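You operate a simulated robot arm through the tools that you are given. There is no shell and no other tool.

You run a simulated robot arm. Do the job below in one go: nothing can be reset, and whatever is moved stays where it is left.

TASK
Tap both dowels flush, then tighten the clamp bolt to 12 Nm.
Fine: they are on the drive unit; put the mallet back; leave the driver's dial at 12, dock the driver; leave the other bolts. Set down upright: mallet.

Only the result counts: the job must be done as asked and must still hold three seconds after the hand-in. Knocking over, shifting, dropping, spilling or breaking anything else fails it.

THE ROBOT
A 7-joint arm with a two-finger parallel gripper, fixed in place. Base frame: the origin is at the foot of the arm, x ahead of it, y to its left, z up; the work surface is at about z = 85. Units: cm, rad, N and s.
Its first joint turns from -2.601 to 2.601 rad. Payload 3.5 kg.
Tool frame: the origin (TCP) lies between the finger pads and is the grasp point; the fingertips stand 2.3 cm ahead of it; z points along the fingers, y is the line along which they close. The gripper opens to 9.4 cm. The fingers are 3.8 cm wide and 1 cm thick; the gripper's body (5.4 by 9.6 cm) begins 3.9 cm behind the TCP.
Orientation is that of the tool frame in the base frame, as a unit quaternion [x, y, z, w]. With the fingers straight down and closing along the base's y, the tool's x points along the base's -x, its y along +y and its z along -z.

THE INTERFACE
- The arm moves only by the tool apply_moves. Its argument "steps" is a list of rows, each an object (a shift or turn left out is 0, a gripper value left out holds the last) with "xyz": the shift along the tool's x, y, z in cm, a list of three; "turn": the turn, a rotation vector about the tool's x, y, z in rad, a list of three. In form: [{"xyz": [dx, dy, dz], "turn": [rx, ry, rz]}, ...]. A call has 1 to 20 rows; each row shifts and turns the commanded pose from where the row before left it, along the tool's axes as they then stand. "fingers" is the opening, from 0 (shut) to 1 (fully open), set as the call begins (left out, the last holds). A row lasts 0.2 s, in which the tool goes at most 5 cm and 0.15 rad; a call with a longer step from one row to the next is refused whole, and so is a gripper value outside its range. A pose out of reach is approached as far as the arm can. The call stops where the force on the tool passes 40 N (or 10 N more than at its start, if that is more) or the arm is blocked; 0.2 s more then pass. Each finger travels about 15.3 cm/s and halts on what it meets, pressing with about 28 N; the grip force reading is that of the motor and also rises with nothing between the fingers. The clock runs only during rows and for 0.2 s after the last one: add rows that do not move to give the fingers time. It gives the time, the measured TCP pose, the force on the tool (base axes), the opening and the grip force at its end, in the units of the frame above (readings bear some noise), with the torque about the TCP (base axes, N m) and any sound that the robot's microphone picked up.
- Cameras (640 x 400 px; columns grow to the right, rows downward): "scene" is fixed at [40.05, 64.88, 147.58]; the picture's right is [-0.49, -0.87, 0.00], its down [-0.46, 0.25, -0.85] and it looks along [0.74, -0.42, -0.52] (base axes); focal length 357 px, centre (320, 200). "wrist" rides on the gripper at [8.6, 1.6, -7.4] in the tool frame; the picture's right is [-0.18, 0.98, 0.00], its down [-0.58, -0.11, -0.81] and it looks along [-0.79, -0.15, 0.59] (tool axes); focal length 243 px, centre (320, 200). There is no depth. A picture from a camera that has moved, and an enlarged one, comes with that camera's place and axes in the base frame and with its lens.
- grab_frame(camera): a new picture of that camera. It takes no simulated time.
- enlarge(camera, box): a new picture of the part [left, top, right, bottom] of that camera's present view, enlarged. It takes no simulated time.
- close_job(): hands the job in; it is judged then, once.

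Nothing tells you positions but the pictures and the camera data. Unless the task says otherwise, let go and move clear before handing in.

The tools are called after "Emit:" as a command line: name --argument value ..., lists and objects as JSON in quotes. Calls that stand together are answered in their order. apply_moves: Moves the arm, as the interface text tells. Its arguments: {"type":"object","properties":{"steps":{"type":"array","items":{"type":"object","properties":{"xyz":{"type":"array","items":{"type":"number"}},"turn":{"type":"array","items":{"type":"number"}}}}},"fingers":{"type":"number"}},"required":["steps"]} The other tools are called the same way: grab_frame (camera) takes a picture; enlarge (camera, box) takes an enlarged picture of a part of a camera's view; close_job () hands the job in.

At the start:

```text
time_s: 0.0
tool_pos: [109.6, 3.04, 116.0]
ee_rot: [0.0, 1.0, 0.0, 0.0]
wrist_force: [-0.9, 0.4, -0.4]
ft_torque: [-0.02, 0.02, 0.04]
grip_width: 9.4
grip_force: 0.0
```

scene: 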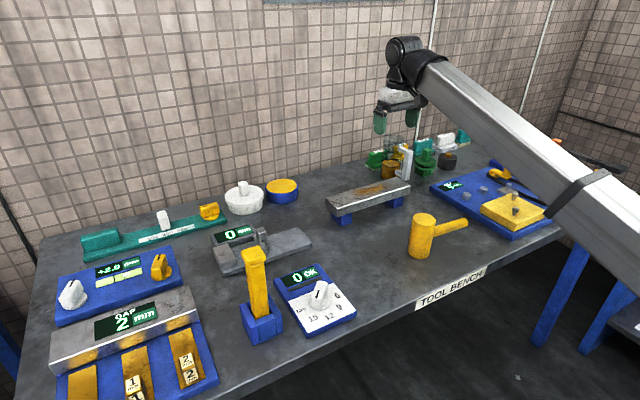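
wrist: 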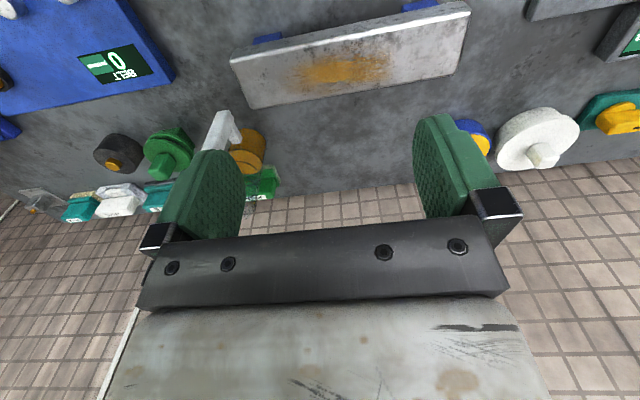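

I see a tool bench with a mallet, a driver in a blue dock with a dial pad, and a drive unit (blue plate) on the right of the scene picture. I'll look closer at each part before moving.

Emit:
enlarge --camera "scene" --box '[400, 130, 580, 260]'

Emit:
enlarge --camera "scene" --box '[200, 210, 380, 360]'

Emit:
enlarge --camera "scene" --box '[340, 120, 480, 220]'

Emit:
enlarge --camera "scene" --box '[40, 170, 320, 400]'

```text
3.08 times, centred on (490, 195) of scene
camera zoom: at [40.05, 64.88, 147.58], right [-0.49, -0.87, 0.0], down [-0.46, 0.25, -0.85], along [0.74, -0.42, -0.52], focal length 1098 px, centre (-203, 215)
```

zoom: 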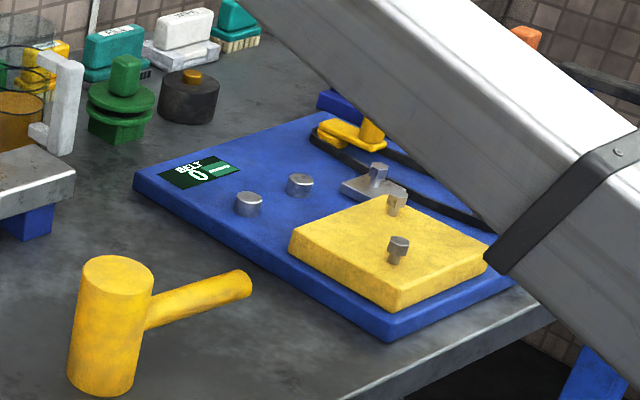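

```text
2.67 times, centred on (290, 285) of scene
camera zoom: at [40.05, 64.88, 147.58], right [-0.49, -0.87, 0.0], down [-0.46, 0.25, -0.85], along [0.74, -0.42, -0.52], focal length 951 px, centre (400, -27)
```

zoom: 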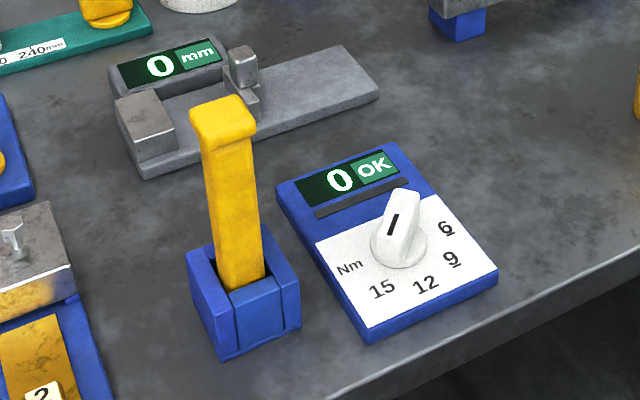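

```text
4.00 times, centred on (410, 170) of scene
camera zoom: at [40.05, 64.88, 147.58], right [-0.49, -0.87, 0.0], down [-0.46, 0.25, -0.85], along [0.74, -0.42, -0.52], focal length 1427 px, centre (-40, 320)
```

zoom: 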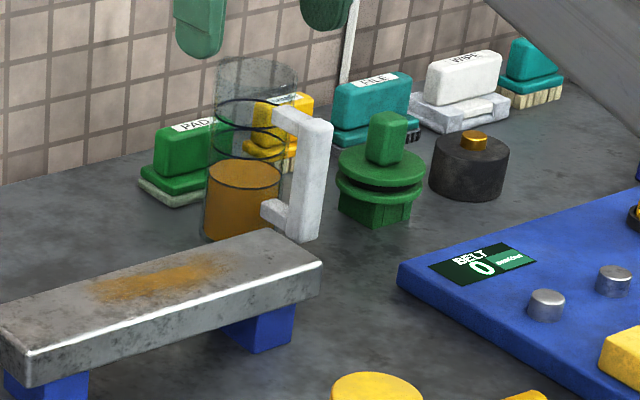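

```text
1.74 times, centred on (180, 285) of scene
camera zoom: at [40.05, 64.88, 147.58], right [-0.49, -0.87, 0.0], down [-0.46, 0.25, -0.85], along [0.74, -0.42, -0.52], focal length 620 px, centre (564, 52)
```

zoom: 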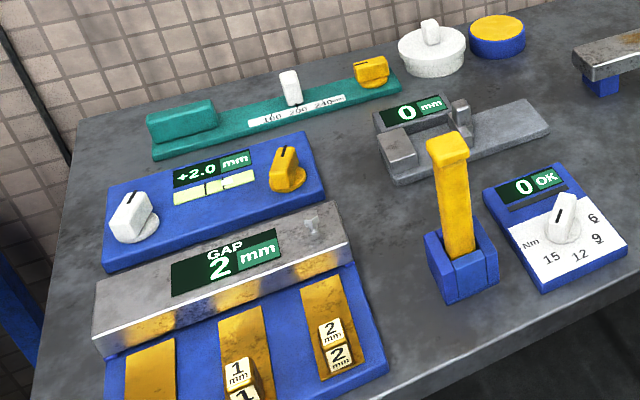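

The drive unit is the blue plate with the BELT display, and the arm is hiding part of it. I'll pull the arm back and use the wrist camera to look at the unit.

Emit:
apply_moves --steps '[{"xyz": [3.3, -3.1, -0.7]}, {"xyz": [3.3, -3.1, -0.7]}, {"xyz": [3.3, -3.1, -0.7]}, {"xyz": [3.3, -3.1, -0.7]}, {"xyz": [3.3, -3.1, -0.7]}, {"xyz": [3.3, -3.1, -0.7]}, {"xyz": [3.3, -3.1, -0.7]}, {"xyz": [3.3, -3.1, -0.7]}, {"xyz": [3.3, -3.1, -0.7]}, {"xyz": [0, 0, 0]}]'

Emit:
grab_frame --camera "wrist"

Emit:
grab_frame --camera "scene"

```text
time_s: 0.6
tool_pos: [104.24, -2.15, 117.4]
ee_rot: [0.004, 1.0, -0.001, 0.006]
wrist_force: [2.2, -1.8, -5.7]
ft_torque: [0.02, -0.41, 0.12]
grip_width: 9.39
grip_force: 0.0
stopped in row 2: the force on the tool passed its limit at 52 N (the readings are from after the stop); the commanded pose is now the measured one
```

```text
taken
camera wrist: at [95.52, -0.61, 124.69], right [0.19, 0.98, 0.0], down [0.57, -0.11, 0.81], along [0.8, -0.15, -0.58], focal length 243 px, centre (320, 200)
```

wrist: 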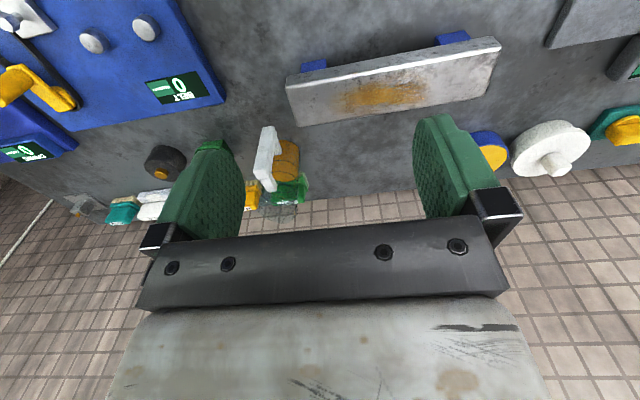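

```text
taken
```

scene: 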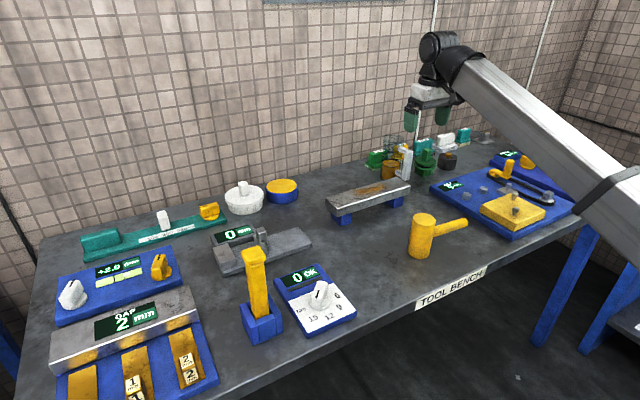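

The stop looks like inertia from a fast start near full stretch, because nothing was touched. I'll carry on with gentler, ramped steps.

Emit:
apply_moves --steps '[{"xyz": [0.6, 0, -0.3]}, {"xyz": [1.2, -0.5, -0.5]}, {"xyz": [1.8, -1.2, -0.5]}, {"xyz": [2, -1.6, -0.5]}, {"xyz": [2, -1.8, -0.5]}, {"xyz": [2, -1.8, -0.5]}, {"xyz": [2, -1.8, -0.5]}, {"xyz": [2, -1.8, -0.5]}, {"xyz": [2, -1.8, -0.5]}, {"xyz": [2, -1.8, -0.5]}, {"xyz": [2, -1.8, 0]}, {"xyz": [2, -1.8, 0]}, {"xyz": [1.4, -1.8, 0]}, {"xyz": [0.7, -1.2, 0]}, {"xyz": [0.3, -0.5, 0]}, {"xyz": [0, 0, 0]}]'

Emit:
grab_frame --camera "wrist"

Emit:
grab_frame --camera "scene"

```text
time_s: 1.2
tool_pos: [102.86, -2.49, 118.03]
ee_rot: [0.006, 1.0, -0.002, 0.01]
wrist_force: [6.5, -0.8, -10.1]
ft_torque: [-0.27, -0.46, -0.11]
grip_width: 9.37
grip_force: 0.1
stopped in row 2: the force on the tool passed its limit at 46 N (the readings are from after the stop); the commanded pose is now the measured one
```

```text
taken
camera wrist: at [94.18, -0.89, 125.27], right [0.19, 0.98, 0.0], down [0.56, -0.11, 0.82], along [0.8, -0.16, -0.58], focal length 243 px, centre (320, 200)
```

wrist: 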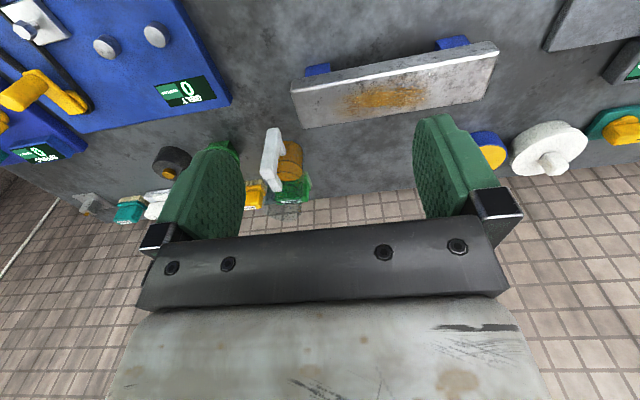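

```text
taken
```

scene: 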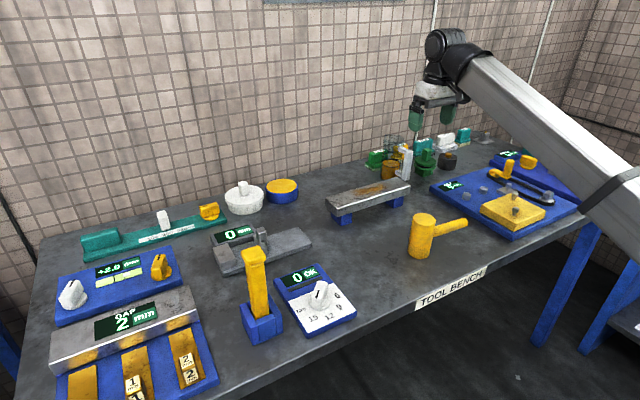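

The force trips again. The arm is near full stretch, so it may still be settling, and I'll let it rest before small moves.

Emit:
apply_moves --steps '[{}, {}, {}, {}]'

Emit:
apply_moves --steps '[{"xyz": [0.3, 0, 0]}, {"xyz": [0.5, 0, 0]}, {"xyz": [0.8, 0, 0]}, {"xyz": [1, 0, 0]}, {"xyz": [1, 0, 0]}, {"xyz": [1, 0, 0]}, {"xyz": [1, 0, 0]}, {"xyz": [1, 0, 0]}, {"xyz": [1, 0, 0]}, {"xyz": [1, 0, 0]}]'

```text
time_s: 2.2
tool_pos: [102.87, -2.44, 118.04]
ee_rot: [0.005, 1.0, -0.001, 0.009]
wrist_force: [10.1, -0.8, -22.9]
ft_torque: [-0.58, -1.26, -0.2]
grip_width: 9.38
grip_force: 0.1
```

```text
time_s: 3.0
tool_pos: [101.6, -2.62, 117.9]
ee_rot: [0.007, 1.0, -0.002, 0.012]
wrist_force: [5.9, -1.2, -10.9]
ft_torque: [-0.27, -0.5, -0.04]
grip_width: 9.43
grip_force: 0.0
stopped in row 3: the force on the tool passed its limit at 41 N (the readings are from after the stop); the commanded pose is now the measured one
```

There is a steady force of about 23 N on the gripper, so something is touching it. I'll zoom in around the hand.

Emit:
enlarge --camera "scene" --box '[380, 15, 540, 135]'

Emit:
grab_frame --camera "wrist"

Emit:
enlarge --camera "wrist" --box '[120, 200, 560, 400]'

```text
3.33 times, centred on (460, 75) of scene
camera zoom: at [40.05, 64.88, 147.58], right [-0.49, -0.87, 0.0], down [-0.46, 0.25, -0.85], along [0.74, -0.42, -0.52], focal length 1189 px, centre (-147, 617)
```

zoom: 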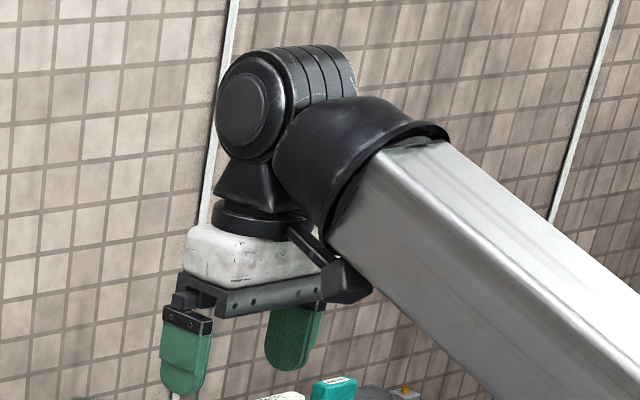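

```text
taken
camera wrist: at [92.83, -0.85, 125.21], right [0.2, 0.98, 0.0], down [0.56, -0.11, 0.82], along [0.8, -0.16, -0.57], focal length 243 px, centre (320, 200)
```

wrist: 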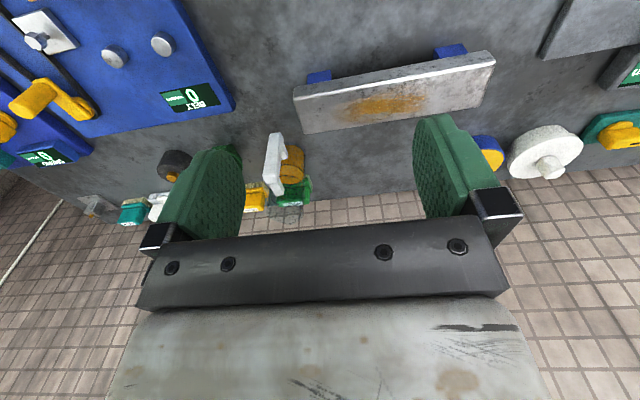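

```text
1.45 times, centred on (340, 300) of wrist
camera zoom: at [92.83, -0.85, 125.21], right [0.2, 0.98, 0.0], down [0.56, -0.11, 0.82], along [0.8, -0.16, -0.57], focal length 353 px, centre (291, 54)
```

zoom: 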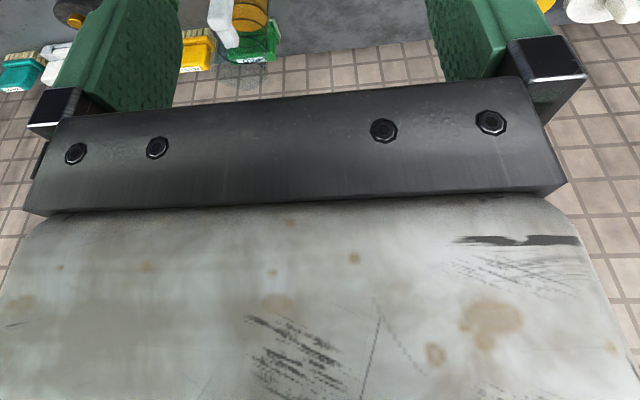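

The camera bracket on the base side of the hand is pressing against the forearm. I'll back off and turn the tool 90° so the camera sits on the +y side, facing the drive unit.

Emit:
apply_moves --steps '[{"xyz": [-0.8, 0, 0]}, {"xyz": [-1, 0, 0]}, {"xyz": [-1, 0, 0]}, {"xyz": [-1, 0, 0]}, {"xyz": [0, 0, 0]}, {"turn": [0, 0, 0.06]}, {"turn": [0, 0, 0.1]}, {"turn": [0, 0, 0.13]}, {"turn": [0, 0, 0.13]}, {"turn": [0, 0, 0.13]}, {"turn": [0, 0, 0.13]}, {"turn": [0, 0, 0.13]}, {"turn": [0, 0, 0.13]}, {"turn": [0, 0, 0.13]}, {"turn": [0, 0, 0.13]}, {"turn": [0, 0, 0.13]}, {"turn": [0, 0, 0.13]}, {"turn": [0, 0, 0.11]}, {}]'

```text
time_s: 7.0
tool_pos: [105.29, -2.51, 118.08]
ee_rot: [0.711, 0.703, 0.005, 0.009]
wrist_force: [0.6, -0.1, 0.1]
ft_torque: [0.0, -0.04, 0.01]
grip_width: 9.38
grip_force: 0.0
```

The contact force is gone, and tool x now points along +Y and tool y along +X. I'll pull back gently to look at the drive unit.

Emit:
apply_moves --steps '[{"xyz": [0, -0.5, 0]}, {"xyz": [0, -1, 0]}, {"xyz": [0, -1.5, -0.2]}, {"xyz": [-0.4, -2, -0.3]}, {"xyz": [-0.4, -2, -0.3]}, {"xyz": [-0.4, -2, -0.3]}, {"xyz": [-0.4, -2, -0.3]}, {"xyz": [-0.4, -2, -0.3]}, {"xyz": [-0.4, -2, -0.3]}, {"xyz": [-0.4, -1.5, -0.3]}, {"xyz": [-0.3, -1, 0]}, {"xyz": [0, -0.5, 0]}, {}]'

Emit:
grab_frame --camera "wrist"

Emit:
grab_frame --camera "scene"

```text
time_s: 9.8
tool_pos: [87.24, -5.49, 120.01]
ee_rot: [0.711, 0.704, 0.006, 0.009]
wrist_force: [-0.1, -0.7, -0.7]
ft_torque: [-0.01, 0.01, 0.0]
grip_width: 9.39
grip_force: 0.0
```

```text
taken
camera wrist: at [88.85, 3.06, 127.36], right [0.98, -0.19, 0.02], down [-0.13, -0.58, 0.81], along [-0.14, -0.79, -0.59], focal length 243 px, centre (320, 200)
```

wrist: 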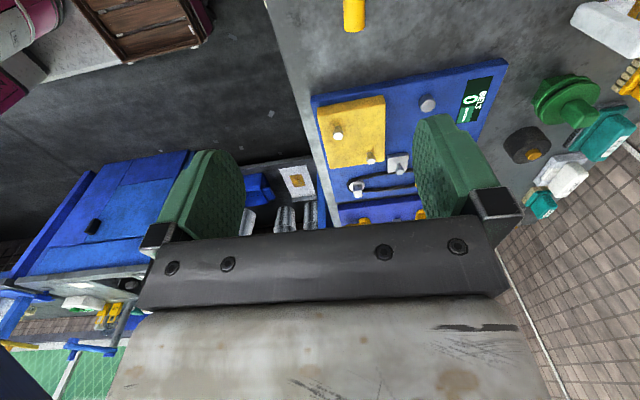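

```text
taken
```

scene: 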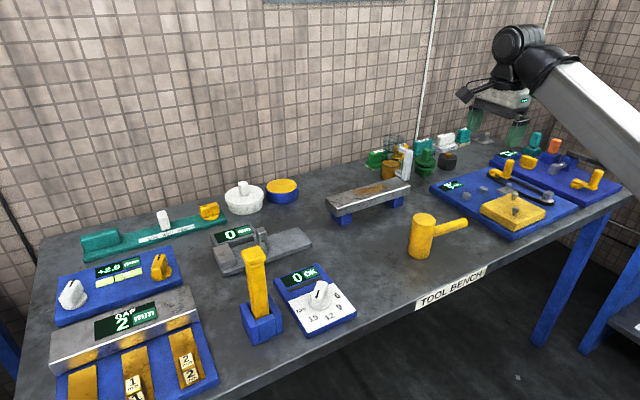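

Emit:
enlarge --camera "wrist" --box '[300, 50, 520, 230]'

Emit:
enlarge --camera "scene" --box '[425, 130, 635, 260]'

```text
2.22 times, centred on (410, 140) of wrist
camera zoom: at [88.85, 3.06, 127.36], right [0.98, -0.19, 0.02], down [-0.13, -0.58, 0.81], along [-0.14, -0.79, -0.59], focal length 539 px, centre (120, 333)
```

zoom: 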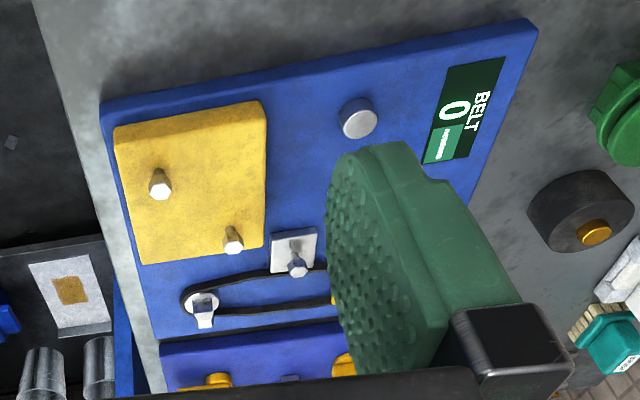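

```text
3.05 times, centred on (530, 195) of scene
camera zoom: at [40.05, 64.88, 147.58], right [-0.49, -0.87, 0.0], down [-0.46, 0.25, -0.85], along [0.74, -0.42, -0.52], focal length 1087 px, centre (-320, 215)
```

zoom: 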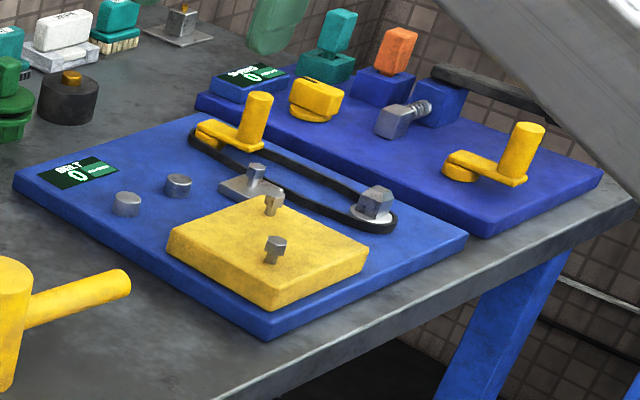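

I can now make out two dowels, a yellow cover with two bolts, a belt, and a grey plate with a hex bolt that is probably the clamp. I'll move closer for a better view of the drive unit.

Emit:
apply_moves --steps '[{"xyz": [0, 0.5, 0], "turn": [0.021, 0.004, -0.01]}, {"xyz": [0, 1, 0.5]}, {"xyz": [-0.5, 1.3, 1]}, {"xyz": [-0.5, 1.5, 1]}, {"xyz": [-0.5, 1.5, 1]}, {"xyz": [-0.5, 1.5, 1]}, {"xyz": [-0.5, 1.5, 1]}, {"xyz": [-0.5, 1, 1]}, {"xyz": [-0.5, 0.5, 1]}, {"xyz": [-0.5, 0, 0.5]}, {}]'

Emit:
grab_frame --camera "wrist"

Emit:
enlarge --camera "wrist" --box '[180, 0, 500, 200]'

```text
time_s: 12.2
tool_pos: [97.42, -9.51, 111.95]
ee_rot: [0.707, 0.707, 0.002, 0.0]
wrist_force: [0.6, -0.1, -0.1]
ft_torque: [0.04, 0.02, 0.02]
grip_width: 9.37
grip_force: 0.0
```

```text
taken
camera wrist: at [99.18, -0.93, 119.37], right [0.98, -0.18, 0.0], down [-0.11, -0.58, 0.81], along [-0.15, -0.79, -0.59], focal length 243 px, centre (320, 200)
```

wrist: 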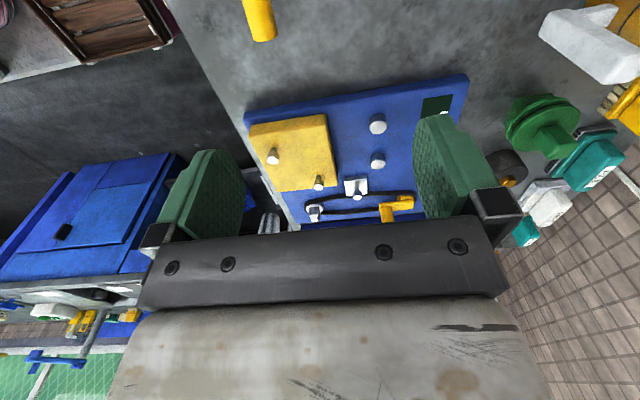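

```text
2.00 times, centred on (340, 100) of wrist
camera zoom: at [99.18, -0.93, 119.37], right [0.98, -0.18, 0.0], down [-0.11, -0.58, 0.81], along [-0.15, -0.79, -0.59], focal length 485 px, centre (280, 400)
```

zoom: 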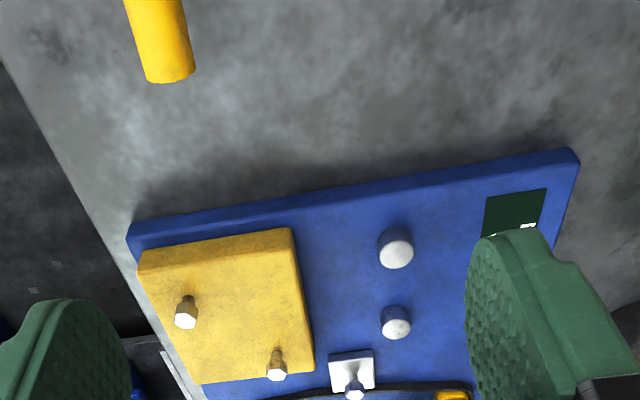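

The dowels are near (103.3, -24.6) and (103.2, -32.3) with tops at about 89.3. The hex clamp bolt is near (99.6, -40), and the mallet head near (92, 5.4) with its handle pointing to -Y. Next I'll view the mallet closely.

Emit:
apply_moves --steps '[{"xyz": [0.5, -0.3, -0.2]}, {"xyz": [1.2, -0.5, -0.3]}, {"xyz": [2, -0.8, -0.3]}, {"xyz": [2.6, -1, -0.3]}, {"xyz": [2.6, -1, -0.3]}, {"xyz": [2.6, -1, -0.3]}, {"xyz": [2.6, -1, -0.3]}, {"xyz": [2.6, -1, 0]}, {"xyz": [2.6, -1, 0]}, {"xyz": [2.6, -0.8, 0]}, {"xyz": [2, -0.6, 0]}, {"xyz": [1.2, -0.4, 0]}, {"xyz": [0.4, 0, 0]}, {}]'

Emit:
grab_frame --camera "wrist"

Emit:
enlarge --camera "wrist" --box '[240, 0, 440, 130]'

Emit:
enlarge --camera "scene" --box '[395, 200, 485, 265]'

```text
time_s: 15.2
tool_pos: [87.99, 16.09, 114.01]
ee_rot: [0.707, 0.707, 0.0, 0.0]
wrist_force: [-0.6, 0.0, -0.2]
ft_torque: [-0.02, -0.04, 0.02]
grip_width: 9.38
grip_force: 0.0
```

```text
taken
camera wrist: at [89.8, 24.68, 121.45], right [0.98, -0.18, 0.0], down [-0.11, -0.58, 0.81], along [-0.15, -0.79, -0.59], focal length 243 px, centre (320, 200)
```

wrist: 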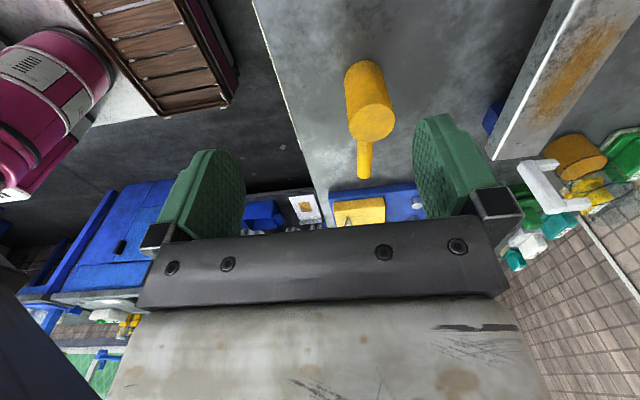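

```text
3.08 times, centred on (340, 65) of wrist
camera zoom: at [89.8, 24.68, 121.45], right [0.98, -0.18, 0.0], down [-0.11, -0.58, 0.81], along [-0.15, -0.79, -0.59], focal length 746 px, centre (258, 615)
```

zoom: 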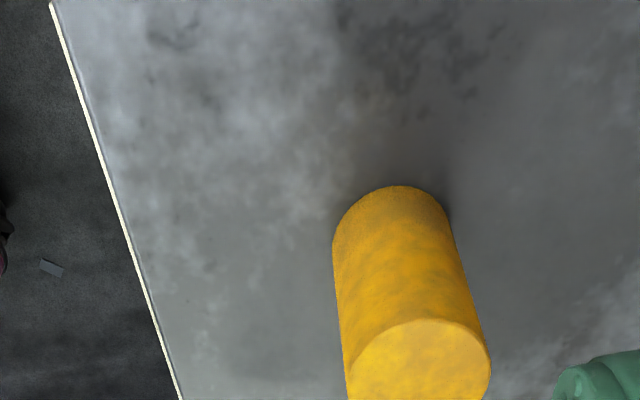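

```text
6.15 times, centred on (440, 232) of scene
camera zoom: at [40.05, 64.88, 147.58], right [-0.49, -0.87, 0.0], down [-0.46, 0.25, -0.85], along [0.74, -0.42, -0.52], focal length 2195 px, centre (-418, 0)
```

zoom: 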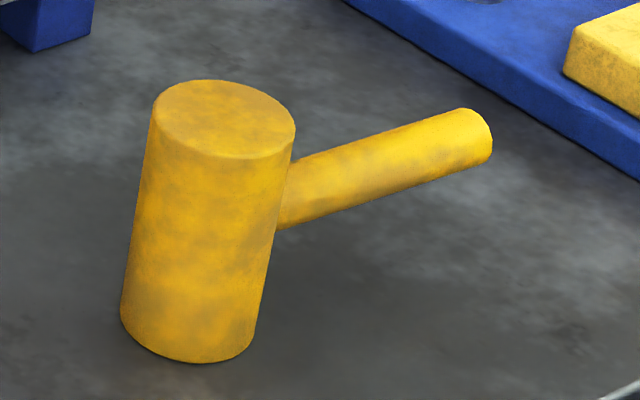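

The mallet head is at about (92.6, 5.0) with its top at z of about 95.3. The handle axis is at z of about 90.2 and ends at Y of about -10.5. Before grasping, I'll check the size of the wrist camera bracket.

Emit:
enlarge --camera "scene" --box '[360, 0, 600, 150]'

Emit:
grab_frame --camera "scene"

```text
2.67 times, centred on (480, 75) of scene
camera zoom: at [40.05, 64.88, 147.58], right [-0.49, -0.87, 0.0], down [-0.46, 0.25, -0.85], along [0.74, -0.42, -0.52], focal length 951 px, centre (-107, 533)
```

zoom: 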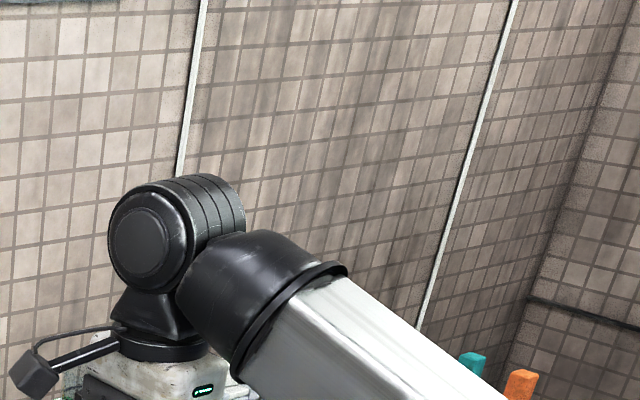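

```text
taken
```

scene: 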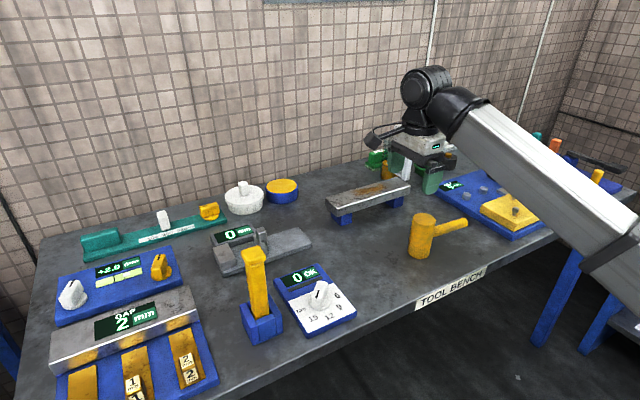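

Emit:
enlarge --camera "scene" --box '[350, 90, 490, 200]'

Emit:
enlarge --camera "wrist" --box '[260, 40, 480, 240]'

```text
3.64 times, centred on (420, 145) of scene
camera zoom: at [40.05, 64.88, 147.58], right [-0.49, -0.87, 0.0], down [-0.46, 0.25, -0.85], along [0.74, -0.42, -0.52], focal length 1297 px, centre (-44, 400)
```

zoom: 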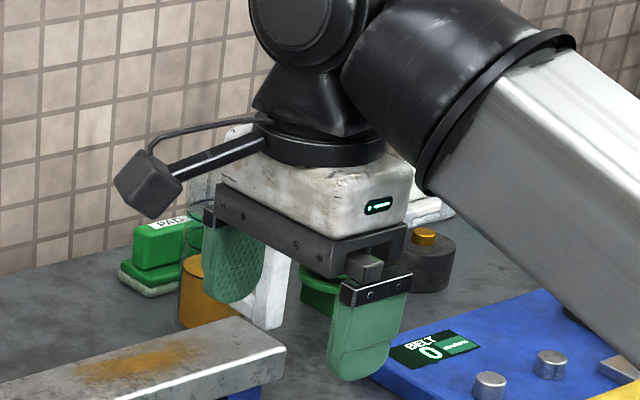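

```text
2.00 times, centred on (370, 140) of wrist
camera zoom: at [89.8, 24.68, 121.45], right [0.98, -0.18, 0.0], down [-0.11, -0.58, 0.81], along [-0.15, -0.79, -0.59], focal length 485 px, centre (220, 320)
```

zoom: 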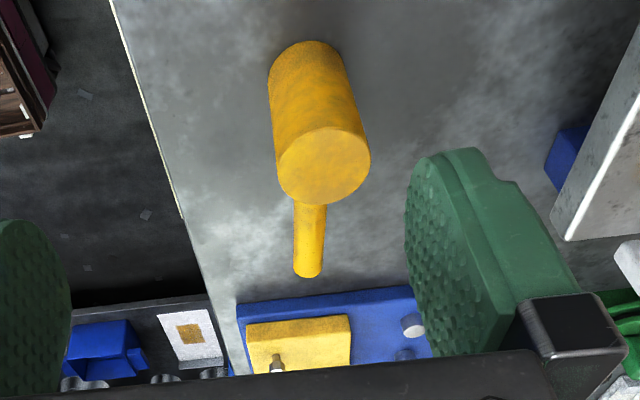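

The camera box clears the mallet head if I grip near the end of the handle, slightly above its axis. I'll move over the handle at about (91.9, -7.7), align with it and descend.

Emit:
apply_moves --steps '[{"xyz": [-0.6, 0.2, 0]}, {"xyz": [-1.4, 0.3, 0]}, {"xyz": [-2.2, 0.4, 0]}, {"xyz": [-2.8, 0.5, 0]}, {"xyz": [-2.8, 0.5, 0]}, {"xyz": [-2.8, 0.5, 0]}, {"xyz": [-2.8, 0.5, 0]}, {"xyz": [-2.8, 0.5, 0]}, {"xyz": [-2.4, 0.3, 0.8]}, {"xyz": [-1.8, 0.2, 1.2]}, {"xyz": [-1.0, 0, 1.5]}, {"xyz": [-0.4, 0, 1.5]}, {"xyz": [0, 0, 1.5], "turn": [0, 0, 0.05]}, {"xyz": [0, 0, 1.5]}, {"xyz": [0, 0, 1]}, {}]'

Emit:
grab_frame --camera "wrist"

Emit:
enlarge --camera "scene" --box '[380, 110, 520, 270]'

```text
time_s: 18.6
tool_pos: [92.1, -7.62, 105.07]
ee_rot: [0.724, 0.689, 0.0, 0.0]
wrist_force: [0.3, -0.1, -0.1]
ft_torque: [-0.04, -0.03, 0.0]
grip_width: 9.42
grip_force: 0.0
```

```text
taken
camera wrist: at [94.18, 0.74, 112.47], right [0.97, -0.23, 0.0], down [-0.14, -0.58, 0.81], along [-0.19, -0.78, -0.59], focal length 243 px, centre (320, 200)
```

wrist: 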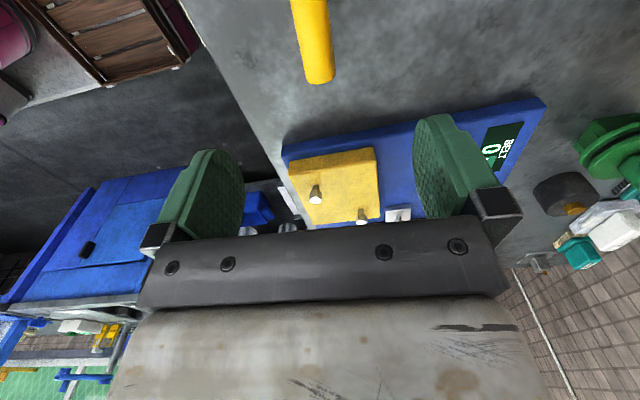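

```text
2.50 times, centred on (450, 190) of scene
camera zoom: at [40.05, 64.88, 147.58], right [-0.49, -0.87, 0.0], down [-0.46, 0.25, -0.85], along [0.74, -0.42, -0.52], focal length 892 px, centre (-5, 225)
```

zoom: 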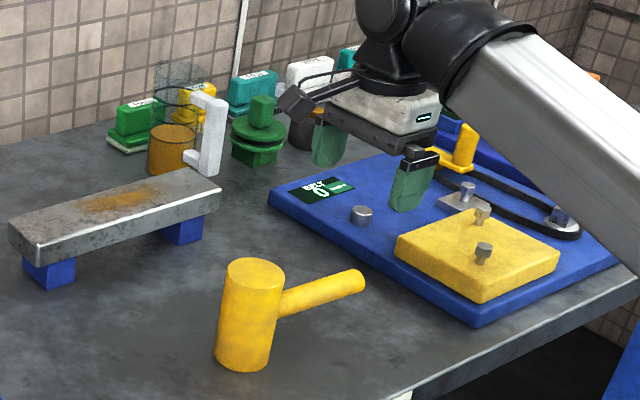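

The alignment looks good, with the handle axis at X of about 91.9. I'll go straight down to z = 91.

Emit:
apply_moves --steps '[{"xyz": [0, -0.1, 0.5]}, {"xyz": [0, -0.1, 1]}, {"xyz": [0, 0, 1.5]}, {"xyz": [0, 0, 1.5]}, {"xyz": [0, 0, 1.5]}, {"xyz": [0, 0, 1.5]}, {"xyz": [0, 0, 1.5]}, {"xyz": [0, 0, 1.5]}, {"xyz": [0, 0, 1.2]}, {"xyz": [0, 0, 1]}, {"xyz": [0, 0, 0.8]}, {"xyz": [0, 0, 0.5]}, {}]'

Emit:
enlarge --camera "scene" --box '[380, 150, 500, 270]'

Emit:
grab_frame --camera "wrist"

```text
time_s: 21.4
tool_pos: [91.9, -7.7, 91.02]
ee_rot: [0.725, 0.689, 0.0, -0.001]
wrist_force: [-0.6, 0.1, -0.7]
ft_torque: [0.02, 0.0, 0.01]
grip_width: 9.38
grip_force: 0.2
```

```text
3.33 times, centred on (440, 210) of scene
camera zoom: at [40.05, 64.88, 147.58], right [-0.49, -0.87, 0.0], down [-0.46, 0.25, -0.85], along [0.74, -0.42, -0.52], focal length 1189 px, centre (-80, 167)
```

zoom: 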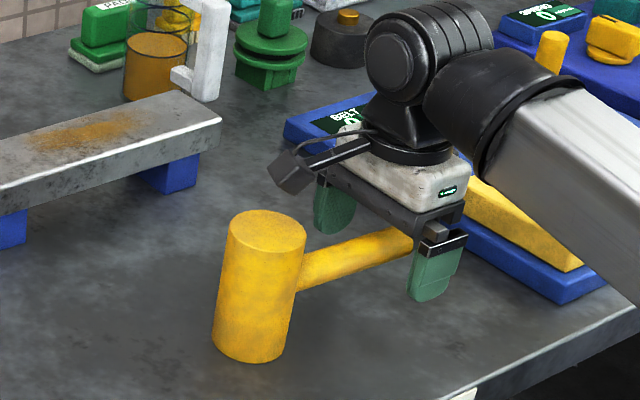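

```text
taken
camera wrist: at [94.01, 0.75, 98.51], right [0.97, -0.23, 0.0], down [-0.14, -0.58, 0.81], along [-0.19, -0.78, -0.59], focal length 243 px, centre (320, 200)
```

wrist: 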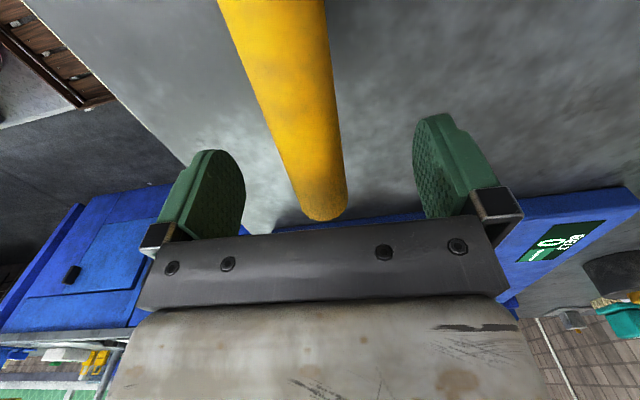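

The handle lies between the fingers and everything is clear. I'll close the grip.

Emit:
apply_moves --fingers 0 --steps '[{}, {}, {}, {}]'

Emit:
enlarge --camera "scene" --box '[380, 150, 500, 270]'

Emit:
grab_frame --camera "wrist"

```text
time_s: 22.4
tool_pos: [91.93, -7.66, 90.97]
ee_rot: [0.724, 0.69, 0.001, -0.001]
wrist_force: [2.5, 0.0, 0.5]
ft_torque: [0.03, -0.09, -0.34]
grip_width: 2.68
grip_force: 27.9
```

```text
3.33 times, centred on (440, 210) of scene
camera zoom: at [40.05, 64.88, 147.58], right [-0.49, -0.87, 0.0], down [-0.46, 0.25, -0.85], along [0.74, -0.42, -0.52], focal length 1189 px, centre (-80, 167)
```

zoom: 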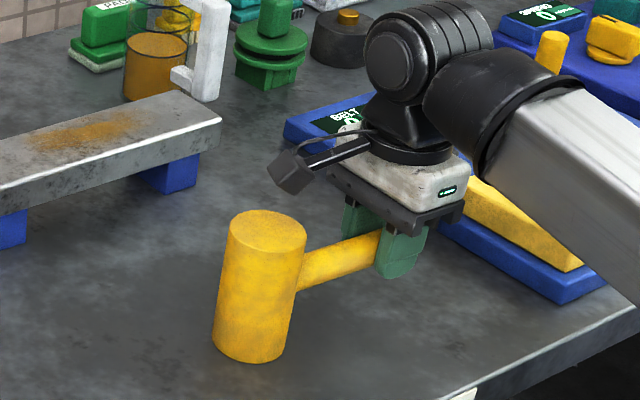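

```text
taken
camera wrist: at [94.05, 0.75, 98.51], right [0.97, -0.23, 0.0], down [-0.14, -0.58, 0.81], along [-0.19, -0.78, -0.59], focal length 243 px, centre (320, 200)
```

wrist: 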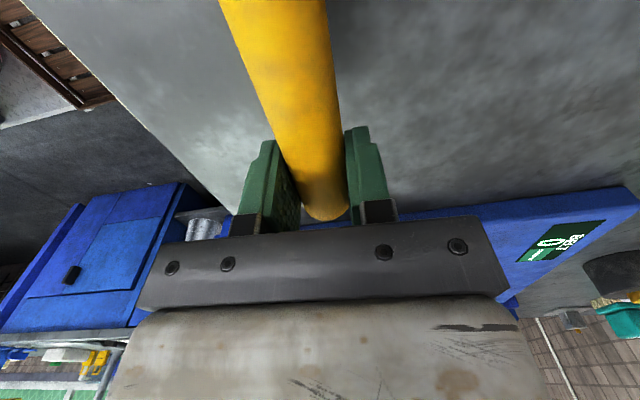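

The mallet is gripped at a width of 2.7 cm. The pose to return it to is (91.93, -7.66, 90.97) with this yaw. I'll lift slowly and check for sag.

Emit:
apply_moves --steps '[{"xyz": [0, 0, -0.2]}, {"xyz": [0, 0, -0.5]}, {"xyz": [0, 0, -0.8]}, {"xyz": [0, 0, -1]}, {"xyz": [0, 0, -1]}, {"xyz": [0, 0, -1]}, {"xyz": [0, 0, -0.5]}, {}]'

Emit:
enlarge --camera "scene" --box '[380, 150, 500, 270]'

Emit:
grab_frame --camera "wrist"

```text
time_s: 24.2
tool_pos: [91.84, -7.59, 96.1]
ee_rot: [0.725, 0.689, 0.001, 0.0]
wrist_force: [1.3, -0.4, -3.9]
ft_torque: [-0.37, 0.0, 0.02]
grip_width: 2.66
grip_force: 27.8
```

```text
3.33 times, centred on (440, 210) of scene
camera zoom: at [40.05, 64.88, 147.58], right [-0.49, -0.87, 0.0], down [-0.46, 0.25, -0.85], along [0.74, -0.42, -0.52], focal length 1189 px, centre (-80, 167)
```

zoom: 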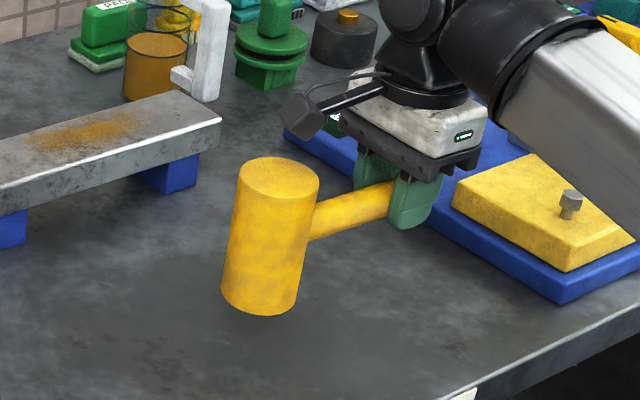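

```text
taken
camera wrist: at [93.98, 0.72, 103.44], right [0.97, -0.23, 0.0], down [-0.14, -0.58, 0.81], along [-0.19, -0.78, -0.59], focal length 243 px, centre (320, 200)
```

wrist: 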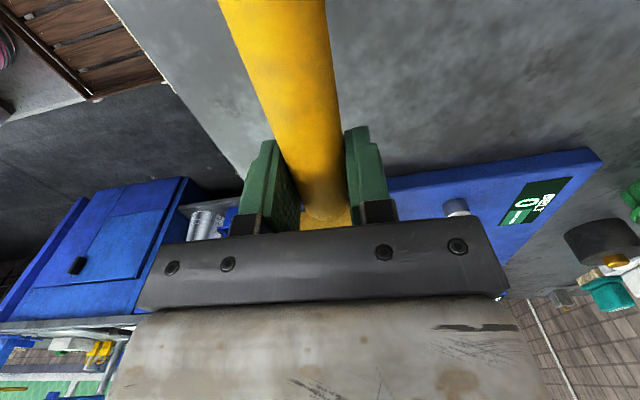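

The mallet shows no visible sag. I'll lift it higher, pull back slightly, and rotate so the head points outward at -35° toward the dowels.

Emit:
apply_moves --steps '[{"xyz": [-0.2, -0.3, -0.5]}, {"xyz": [-0.4, -0.8, -1.2]}, {"xyz": [-0.5, -1.2, -1.6]}, {"xyz": [-0.5, -1.2, -1.6]}, {"xyz": [-0.5, -1.2, -1.6]}, {"xyz": [-0.4, -1.2, -1.6]}, {"xyz": [-0.3, -0.5, -1.2]}, {"xyz": [0, -0.2, -0.6]}, {}]'

Emit:
apply_moves --steps '[{"turn": [0, 0, 0.06]}, {"turn": [0, 0, 0.1]}, {"turn": [0, 0, 0.13]}, {"turn": [0, 0, 0.13]}, {"turn": [0, 0, 0.13]}, {"turn": [0, 0, 0.13]}, {"turn": [0, 0, 0.13]}, {"turn": [0, 0, 0.13]}, {"turn": [0, 0, 0.13]}, {"turn": [0, 0, 0.13]}, {"turn": [0, 0, 0.13]}, {"turn": [0, 0, 0.13]}, {"turn": [0, 0, 0.13]}, {"turn": [0, 0, 0.13]}, {"turn": [0, 0, 0.13]}, {"turn": [0, 0, 0.13]}, {"turn": [0, 0, 0.1]}, {"turn": [0, 0, 0.05]}, {}]'

Emit:
grab_frame --camera "scene"

Emit:
grab_frame --camera "wrist"

```text
time_s: 26.2
tool_pos: [85.05, -10.12, 105.85]
ee_rot: [0.725, 0.689, 0.0, -0.001]
wrist_force: [0.2, 0.8, -3.5]
ft_torque: [-0.44, 0.01, 0.0]
grip_width: 2.65
grip_force: 28.1
```

```text
time_s: 30.2
tool_pos: [85.04, -11.2, 105.82]
ee_rot: [1.0, 0.005, 0.0, 0.001]
wrist_force: [0.4, 0.1, -2.8]
ft_torque: [-0.02, 0.4, -0.02]
grip_width: 2.67
grip_force: 27.7
out of reach, approached as far as the arm can: row 13, 14, 15, 16, 17
```

```text
taken
```

scene: 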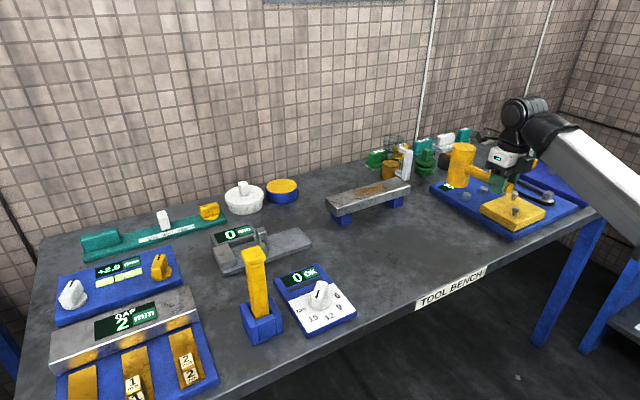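

```text
taken
camera wrist: at [93.71, -12.74, 113.29], right [-0.17, -0.98, 0.0], down [-0.58, 0.1, 0.81], along [-0.79, 0.14, -0.59], focal length 243 px, centre (320, 200)
```

wrist: 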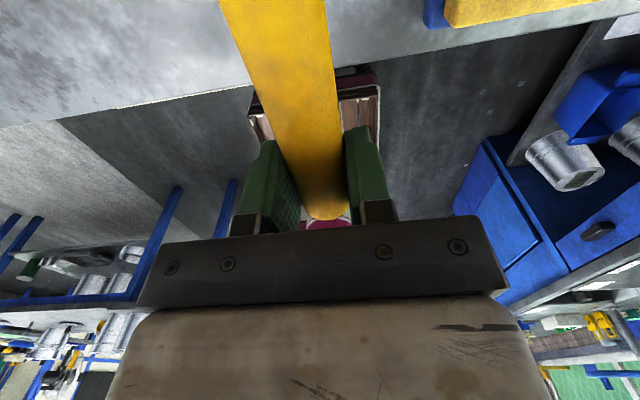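

The wrist joint reached its limit around φ=0, so I have to reach the -35° heading from the other side. I'll turn back to φ=90°, tilt the fingers outward to clear the camera past the forearm, and rotate the long way round at a higher, farther pose.

Emit:
apply_moves --steps '[{"turn": [0, 0, -0.14]}, {"turn": [0, 0, -0.14]}, {"turn": [0, 0, -0.14]}, {"turn": [0, 0, -0.14]}, {"turn": [0, 0, -0.14]}, {"turn": [0, 0, -0.14]}, {"turn": [0, 0, -0.14]}, {"turn": [0, 0, -0.14]}, {"turn": [0, 0, -0.14]}, {"turn": [0, 0, -0.14]}, {"turn": [0, 0, -0.14]}, {"turn": [0, 0, -0.14]}, {"turn": [0, 0, -0.14]}, {"turn": [0, 0, -0.14]}, {"turn": [0, 0, -0.12]}, {"turn": [0, 0, -0.1]}, {}]'

```text
time_s: 33.8
tool_pos: [85.01, -11.12, 105.86]
ee_rot: [0.479, 0.878, 0.0, 0.001]
wrist_force: [0.6, 0.3, -4.1]
ft_torque: [-0.37, -0.21, 0.02]
grip_width: 2.67
grip_force: 28.0
```

The heading is now 123° with no contact. I'll tilt the fingers outward by 0.4 rad and move up and out a little before continuing the turn.

Emit:
apply_moves --steps '[{"turn": [-0.04, -0.026, 0]}, {"turn": [-0.074, -0.048, 0]}, {"turn": [-0.074, -0.048, 0]}, {"turn": [-0.074, -0.048, 0]}, {"turn": [-0.074, -0.046, 0]}, {"xyz": [-0.1, 0.6, -0.2]}, {"xyz": [-0.2, 1.4, -0.5]}, {"xyz": [-0.2, 1.8, -0.7]}, {"xyz": [-0.3, 2, -0.8]}, {"xyz": [-0.3, 2, -0.8]}, {"xyz": [-0.3, 2, -0.8]}, {"xyz": [-0.3, 2, -0.7]}, {"xyz": [-0.2, 1.5, -0.5]}, {"xyz": [-0.1, 0.7, -0.2]}, {}]'

Emit:
grab_frame --camera "scene"

```text
time_s: 37.0
tool_pos: [94.87, -5.26, 115.7]
ee_rot: [0.471, 0.86, 0.095, 0.174]
wrist_force: [0.2, 0.5, -2.8]
ft_torque: [-0.34, -0.2, -0.03]
grip_width: 2.68
grip_force: 28.7
```

```text
taken
```

scene: 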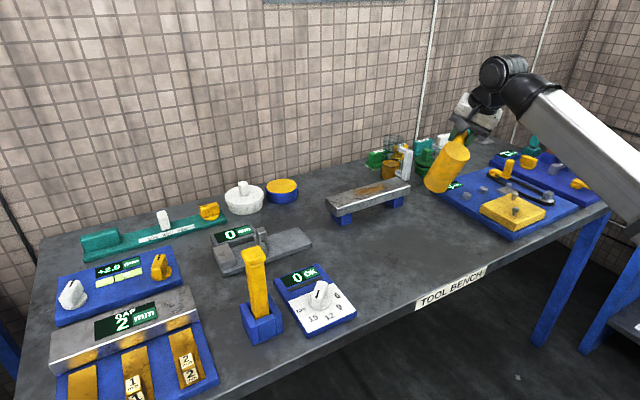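

The hand is tilted and clear. I'll now rotate about the tool axis past the forearm side.

Emit:
apply_moves --steps '[{"turn": [0, 0, -0.05]}, {"turn": [0, 0, -0.09]}, {"turn": [0, 0, -0.12]}, {"turn": [0, 0, -0.12]}, {"turn": [0, 0, -0.12]}, {"turn": [0, 0, -0.12]}, {"turn": [0, 0, -0.12]}, {"turn": [0, 0, -0.12]}, {"turn": [0, 0, -0.12]}, {}]'

Emit:
enlarge --camera "scene" --box '[400, 30, 640, 200]'

```text
time_s: 39.2
tool_pos: [94.81, -5.15, 115.69]
ee_rot: [0.01, 0.98, 0.001, 0.198]
wrist_force: [0.0, -0.6, -3.7]
ft_torque: [-0.01, -0.33, -0.01]
grip_width: 2.65
grip_force: 28.2
```

```text
2.35 times, centred on (520, 115) of scene
camera zoom: at [40.05, 64.88, 147.58], right [-0.49, -0.87, 0.0], down [-0.46, 0.25, -0.85], along [0.74, -0.42, -0.52], focal length 839 px, centre (-151, 400)
```

zoom: 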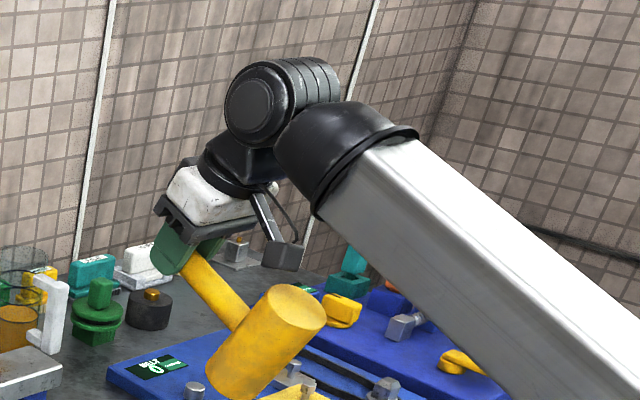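

The camera has passed the forearm with no contact. I'll keep turning to about φ=325°.

Emit:
apply_moves --steps '[{"turn": [0, 0, -0.06]}, {"turn": [0, 0, -0.1]}, {"turn": [0, 0, -0.13]}, {"turn": [0, 0, -0.13]}, {"turn": [0, 0, -0.14]}, {"turn": [0, 0, -0.14]}, {"turn": [0, 0, -0.14]}, {"turn": [0, 0, -0.14]}, {"turn": [0, 0, -0.14]}, {"turn": [0, 0, -0.14]}, {"turn": [0, 0, -0.14]}, {"turn": [0, 0, -0.14]}, {"turn": [0, 0, -0.14]}, {"turn": [0, 0, -0.14]}, {"turn": [0, 0, -0.14]}, {"turn": [0, 0, -0.14]}, {"turn": [0, 0, -0.14]}, {"turn": [0, 0, -0.13]}, {"turn": [0, 0, -0.1]}, {}]'

```text
time_s: 43.4
tool_pos: [94.87, -5.26, 115.74]
ee_rot: [0.922, -0.331, 0.187, -0.066]
wrist_force: [0.1, 0.9, -3.7]
ft_torque: [0.29, 0.29, -0.02]
grip_width: 2.68
grip_force: 27.9
```

The heading is about -40° and still tilted. I'll level the tool at φ=-35° and move above dowel A at a safe height.

Emit:
apply_moves --steps '[{"turn": [-0.03, -0.04, -0.0097]}, {"turn": [-0.06, -0.08, -0.0194]}, {"turn": [-0.06, -0.08, -0.0194]}, {"turn": [-0.06, -0.08, -0.0194]}, {"turn": [-0.03, -0.039, -0.0097]}, {}, {"xyz": [0.3, 0.6, 0.4]}, {"xyz": [0.6, 1.2, 1]}, {"xyz": [0.8, 1.6, 1.3]}, {"xyz": [0.8, 1.6, 1.3]}, {"xyz": [0.8, 1.6, 1.3]}, {"xyz": [0.8, 1.6, 1.3]}, {"xyz": [0.7, 1.5, 1.2]}, {"xyz": [0.4, 1, 1]}, {"xyz": [0.2, 0.3, 0.5]}, {}]'

Emit:
enlarge --camera "scene" --box '[400, 80, 640, 260]'

Emit:
grab_frame --camera "wrist"

```text
time_s: 46.8
tool_pos: [92.86, -17.31, 106.27]
ee_rot: [0.953, -0.303, 0.0, -0.001]
wrist_force: [0.5, 0.1, -2.6]
ft_torque: [0.25, 0.38, 0.0]
grip_width: 2.66
grip_force: 27.3
```

```text
2.22 times, centred on (520, 170) of scene
camera zoom: at [40.05, 64.88, 147.58], right [-0.49, -0.87, 0.0], down [-0.46, 0.25, -0.85], along [0.74, -0.42, -0.52], focal length 793 px, centre (-124, 267)
```

zoom: 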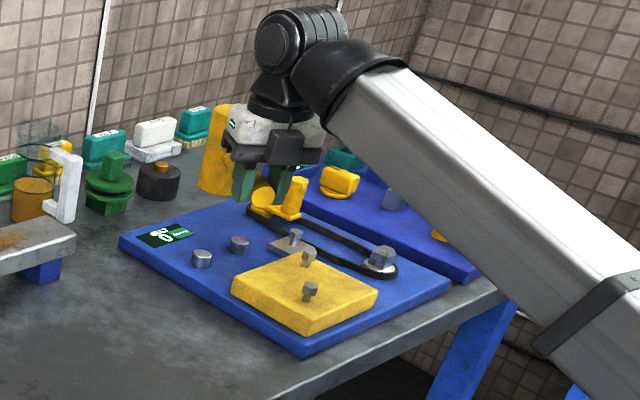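

```text
taken
camera wrist: at [99.08, -23.74, 113.75], right [-0.72, -0.7, 0.0], down [-0.41, 0.42, 0.81], along [-0.56, 0.58, -0.59], focal length 243 px, centre (320, 200)
```

wrist: 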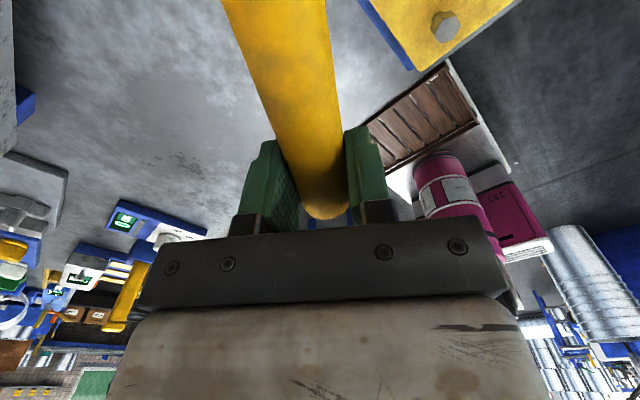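

The head should be above dowel A. I'll lower it to just over the dowel and check the alignment.

Emit:
apply_moves --steps '[{"xyz": [0, 0, 0.6]}, {"xyz": [0, 0, 1.2]}, {"xyz": [0, 0, 1.6]}, {"xyz": [0, 0, 1.6]}, {"xyz": [0, 0, 1.6]}, {"xyz": [0, 0, 1.2]}, {"xyz": [0, 0, 0.8]}, {"xyz": [0, 0, 0.4]}, {}]'

Emit:
enlarge --camera "scene" --box '[440, 130, 580, 230]'

Emit:
grab_frame --camera "wrist"

```text
time_s: 48.8
tool_pos: [92.85, -17.38, 97.29]
ee_rot: [0.953, -0.302, 0.0, 0.0]
wrist_force: [0.2, 0.2, -3.3]
ft_torque: [0.24, 0.33, 0.01]
grip_width: 2.66
grip_force: 28.3
```

```text
4.00 times, centred on (510, 180) of scene
camera zoom: at [40.05, 64.88, 147.58], right [-0.49, -0.87, 0.0], down [-0.46, 0.25, -0.85], along [0.74, -0.42, -0.52], focal length 1427 px, centre (-440, 280)
```

zoom: 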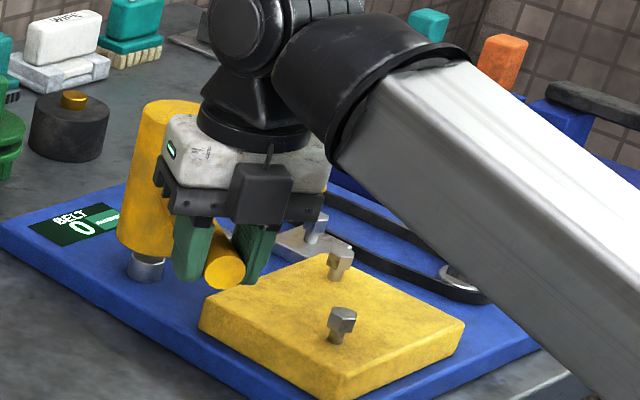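

```text
taken
camera wrist: at [99.08, -23.81, 104.68], right [-0.72, -0.7, 0.0], down [-0.41, 0.42, 0.81], along [-0.56, 0.58, -0.59], focal length 243 px, centre (320, 200)
```

wrist: 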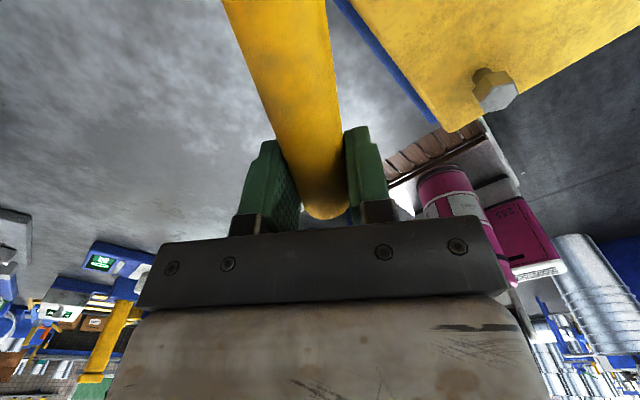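

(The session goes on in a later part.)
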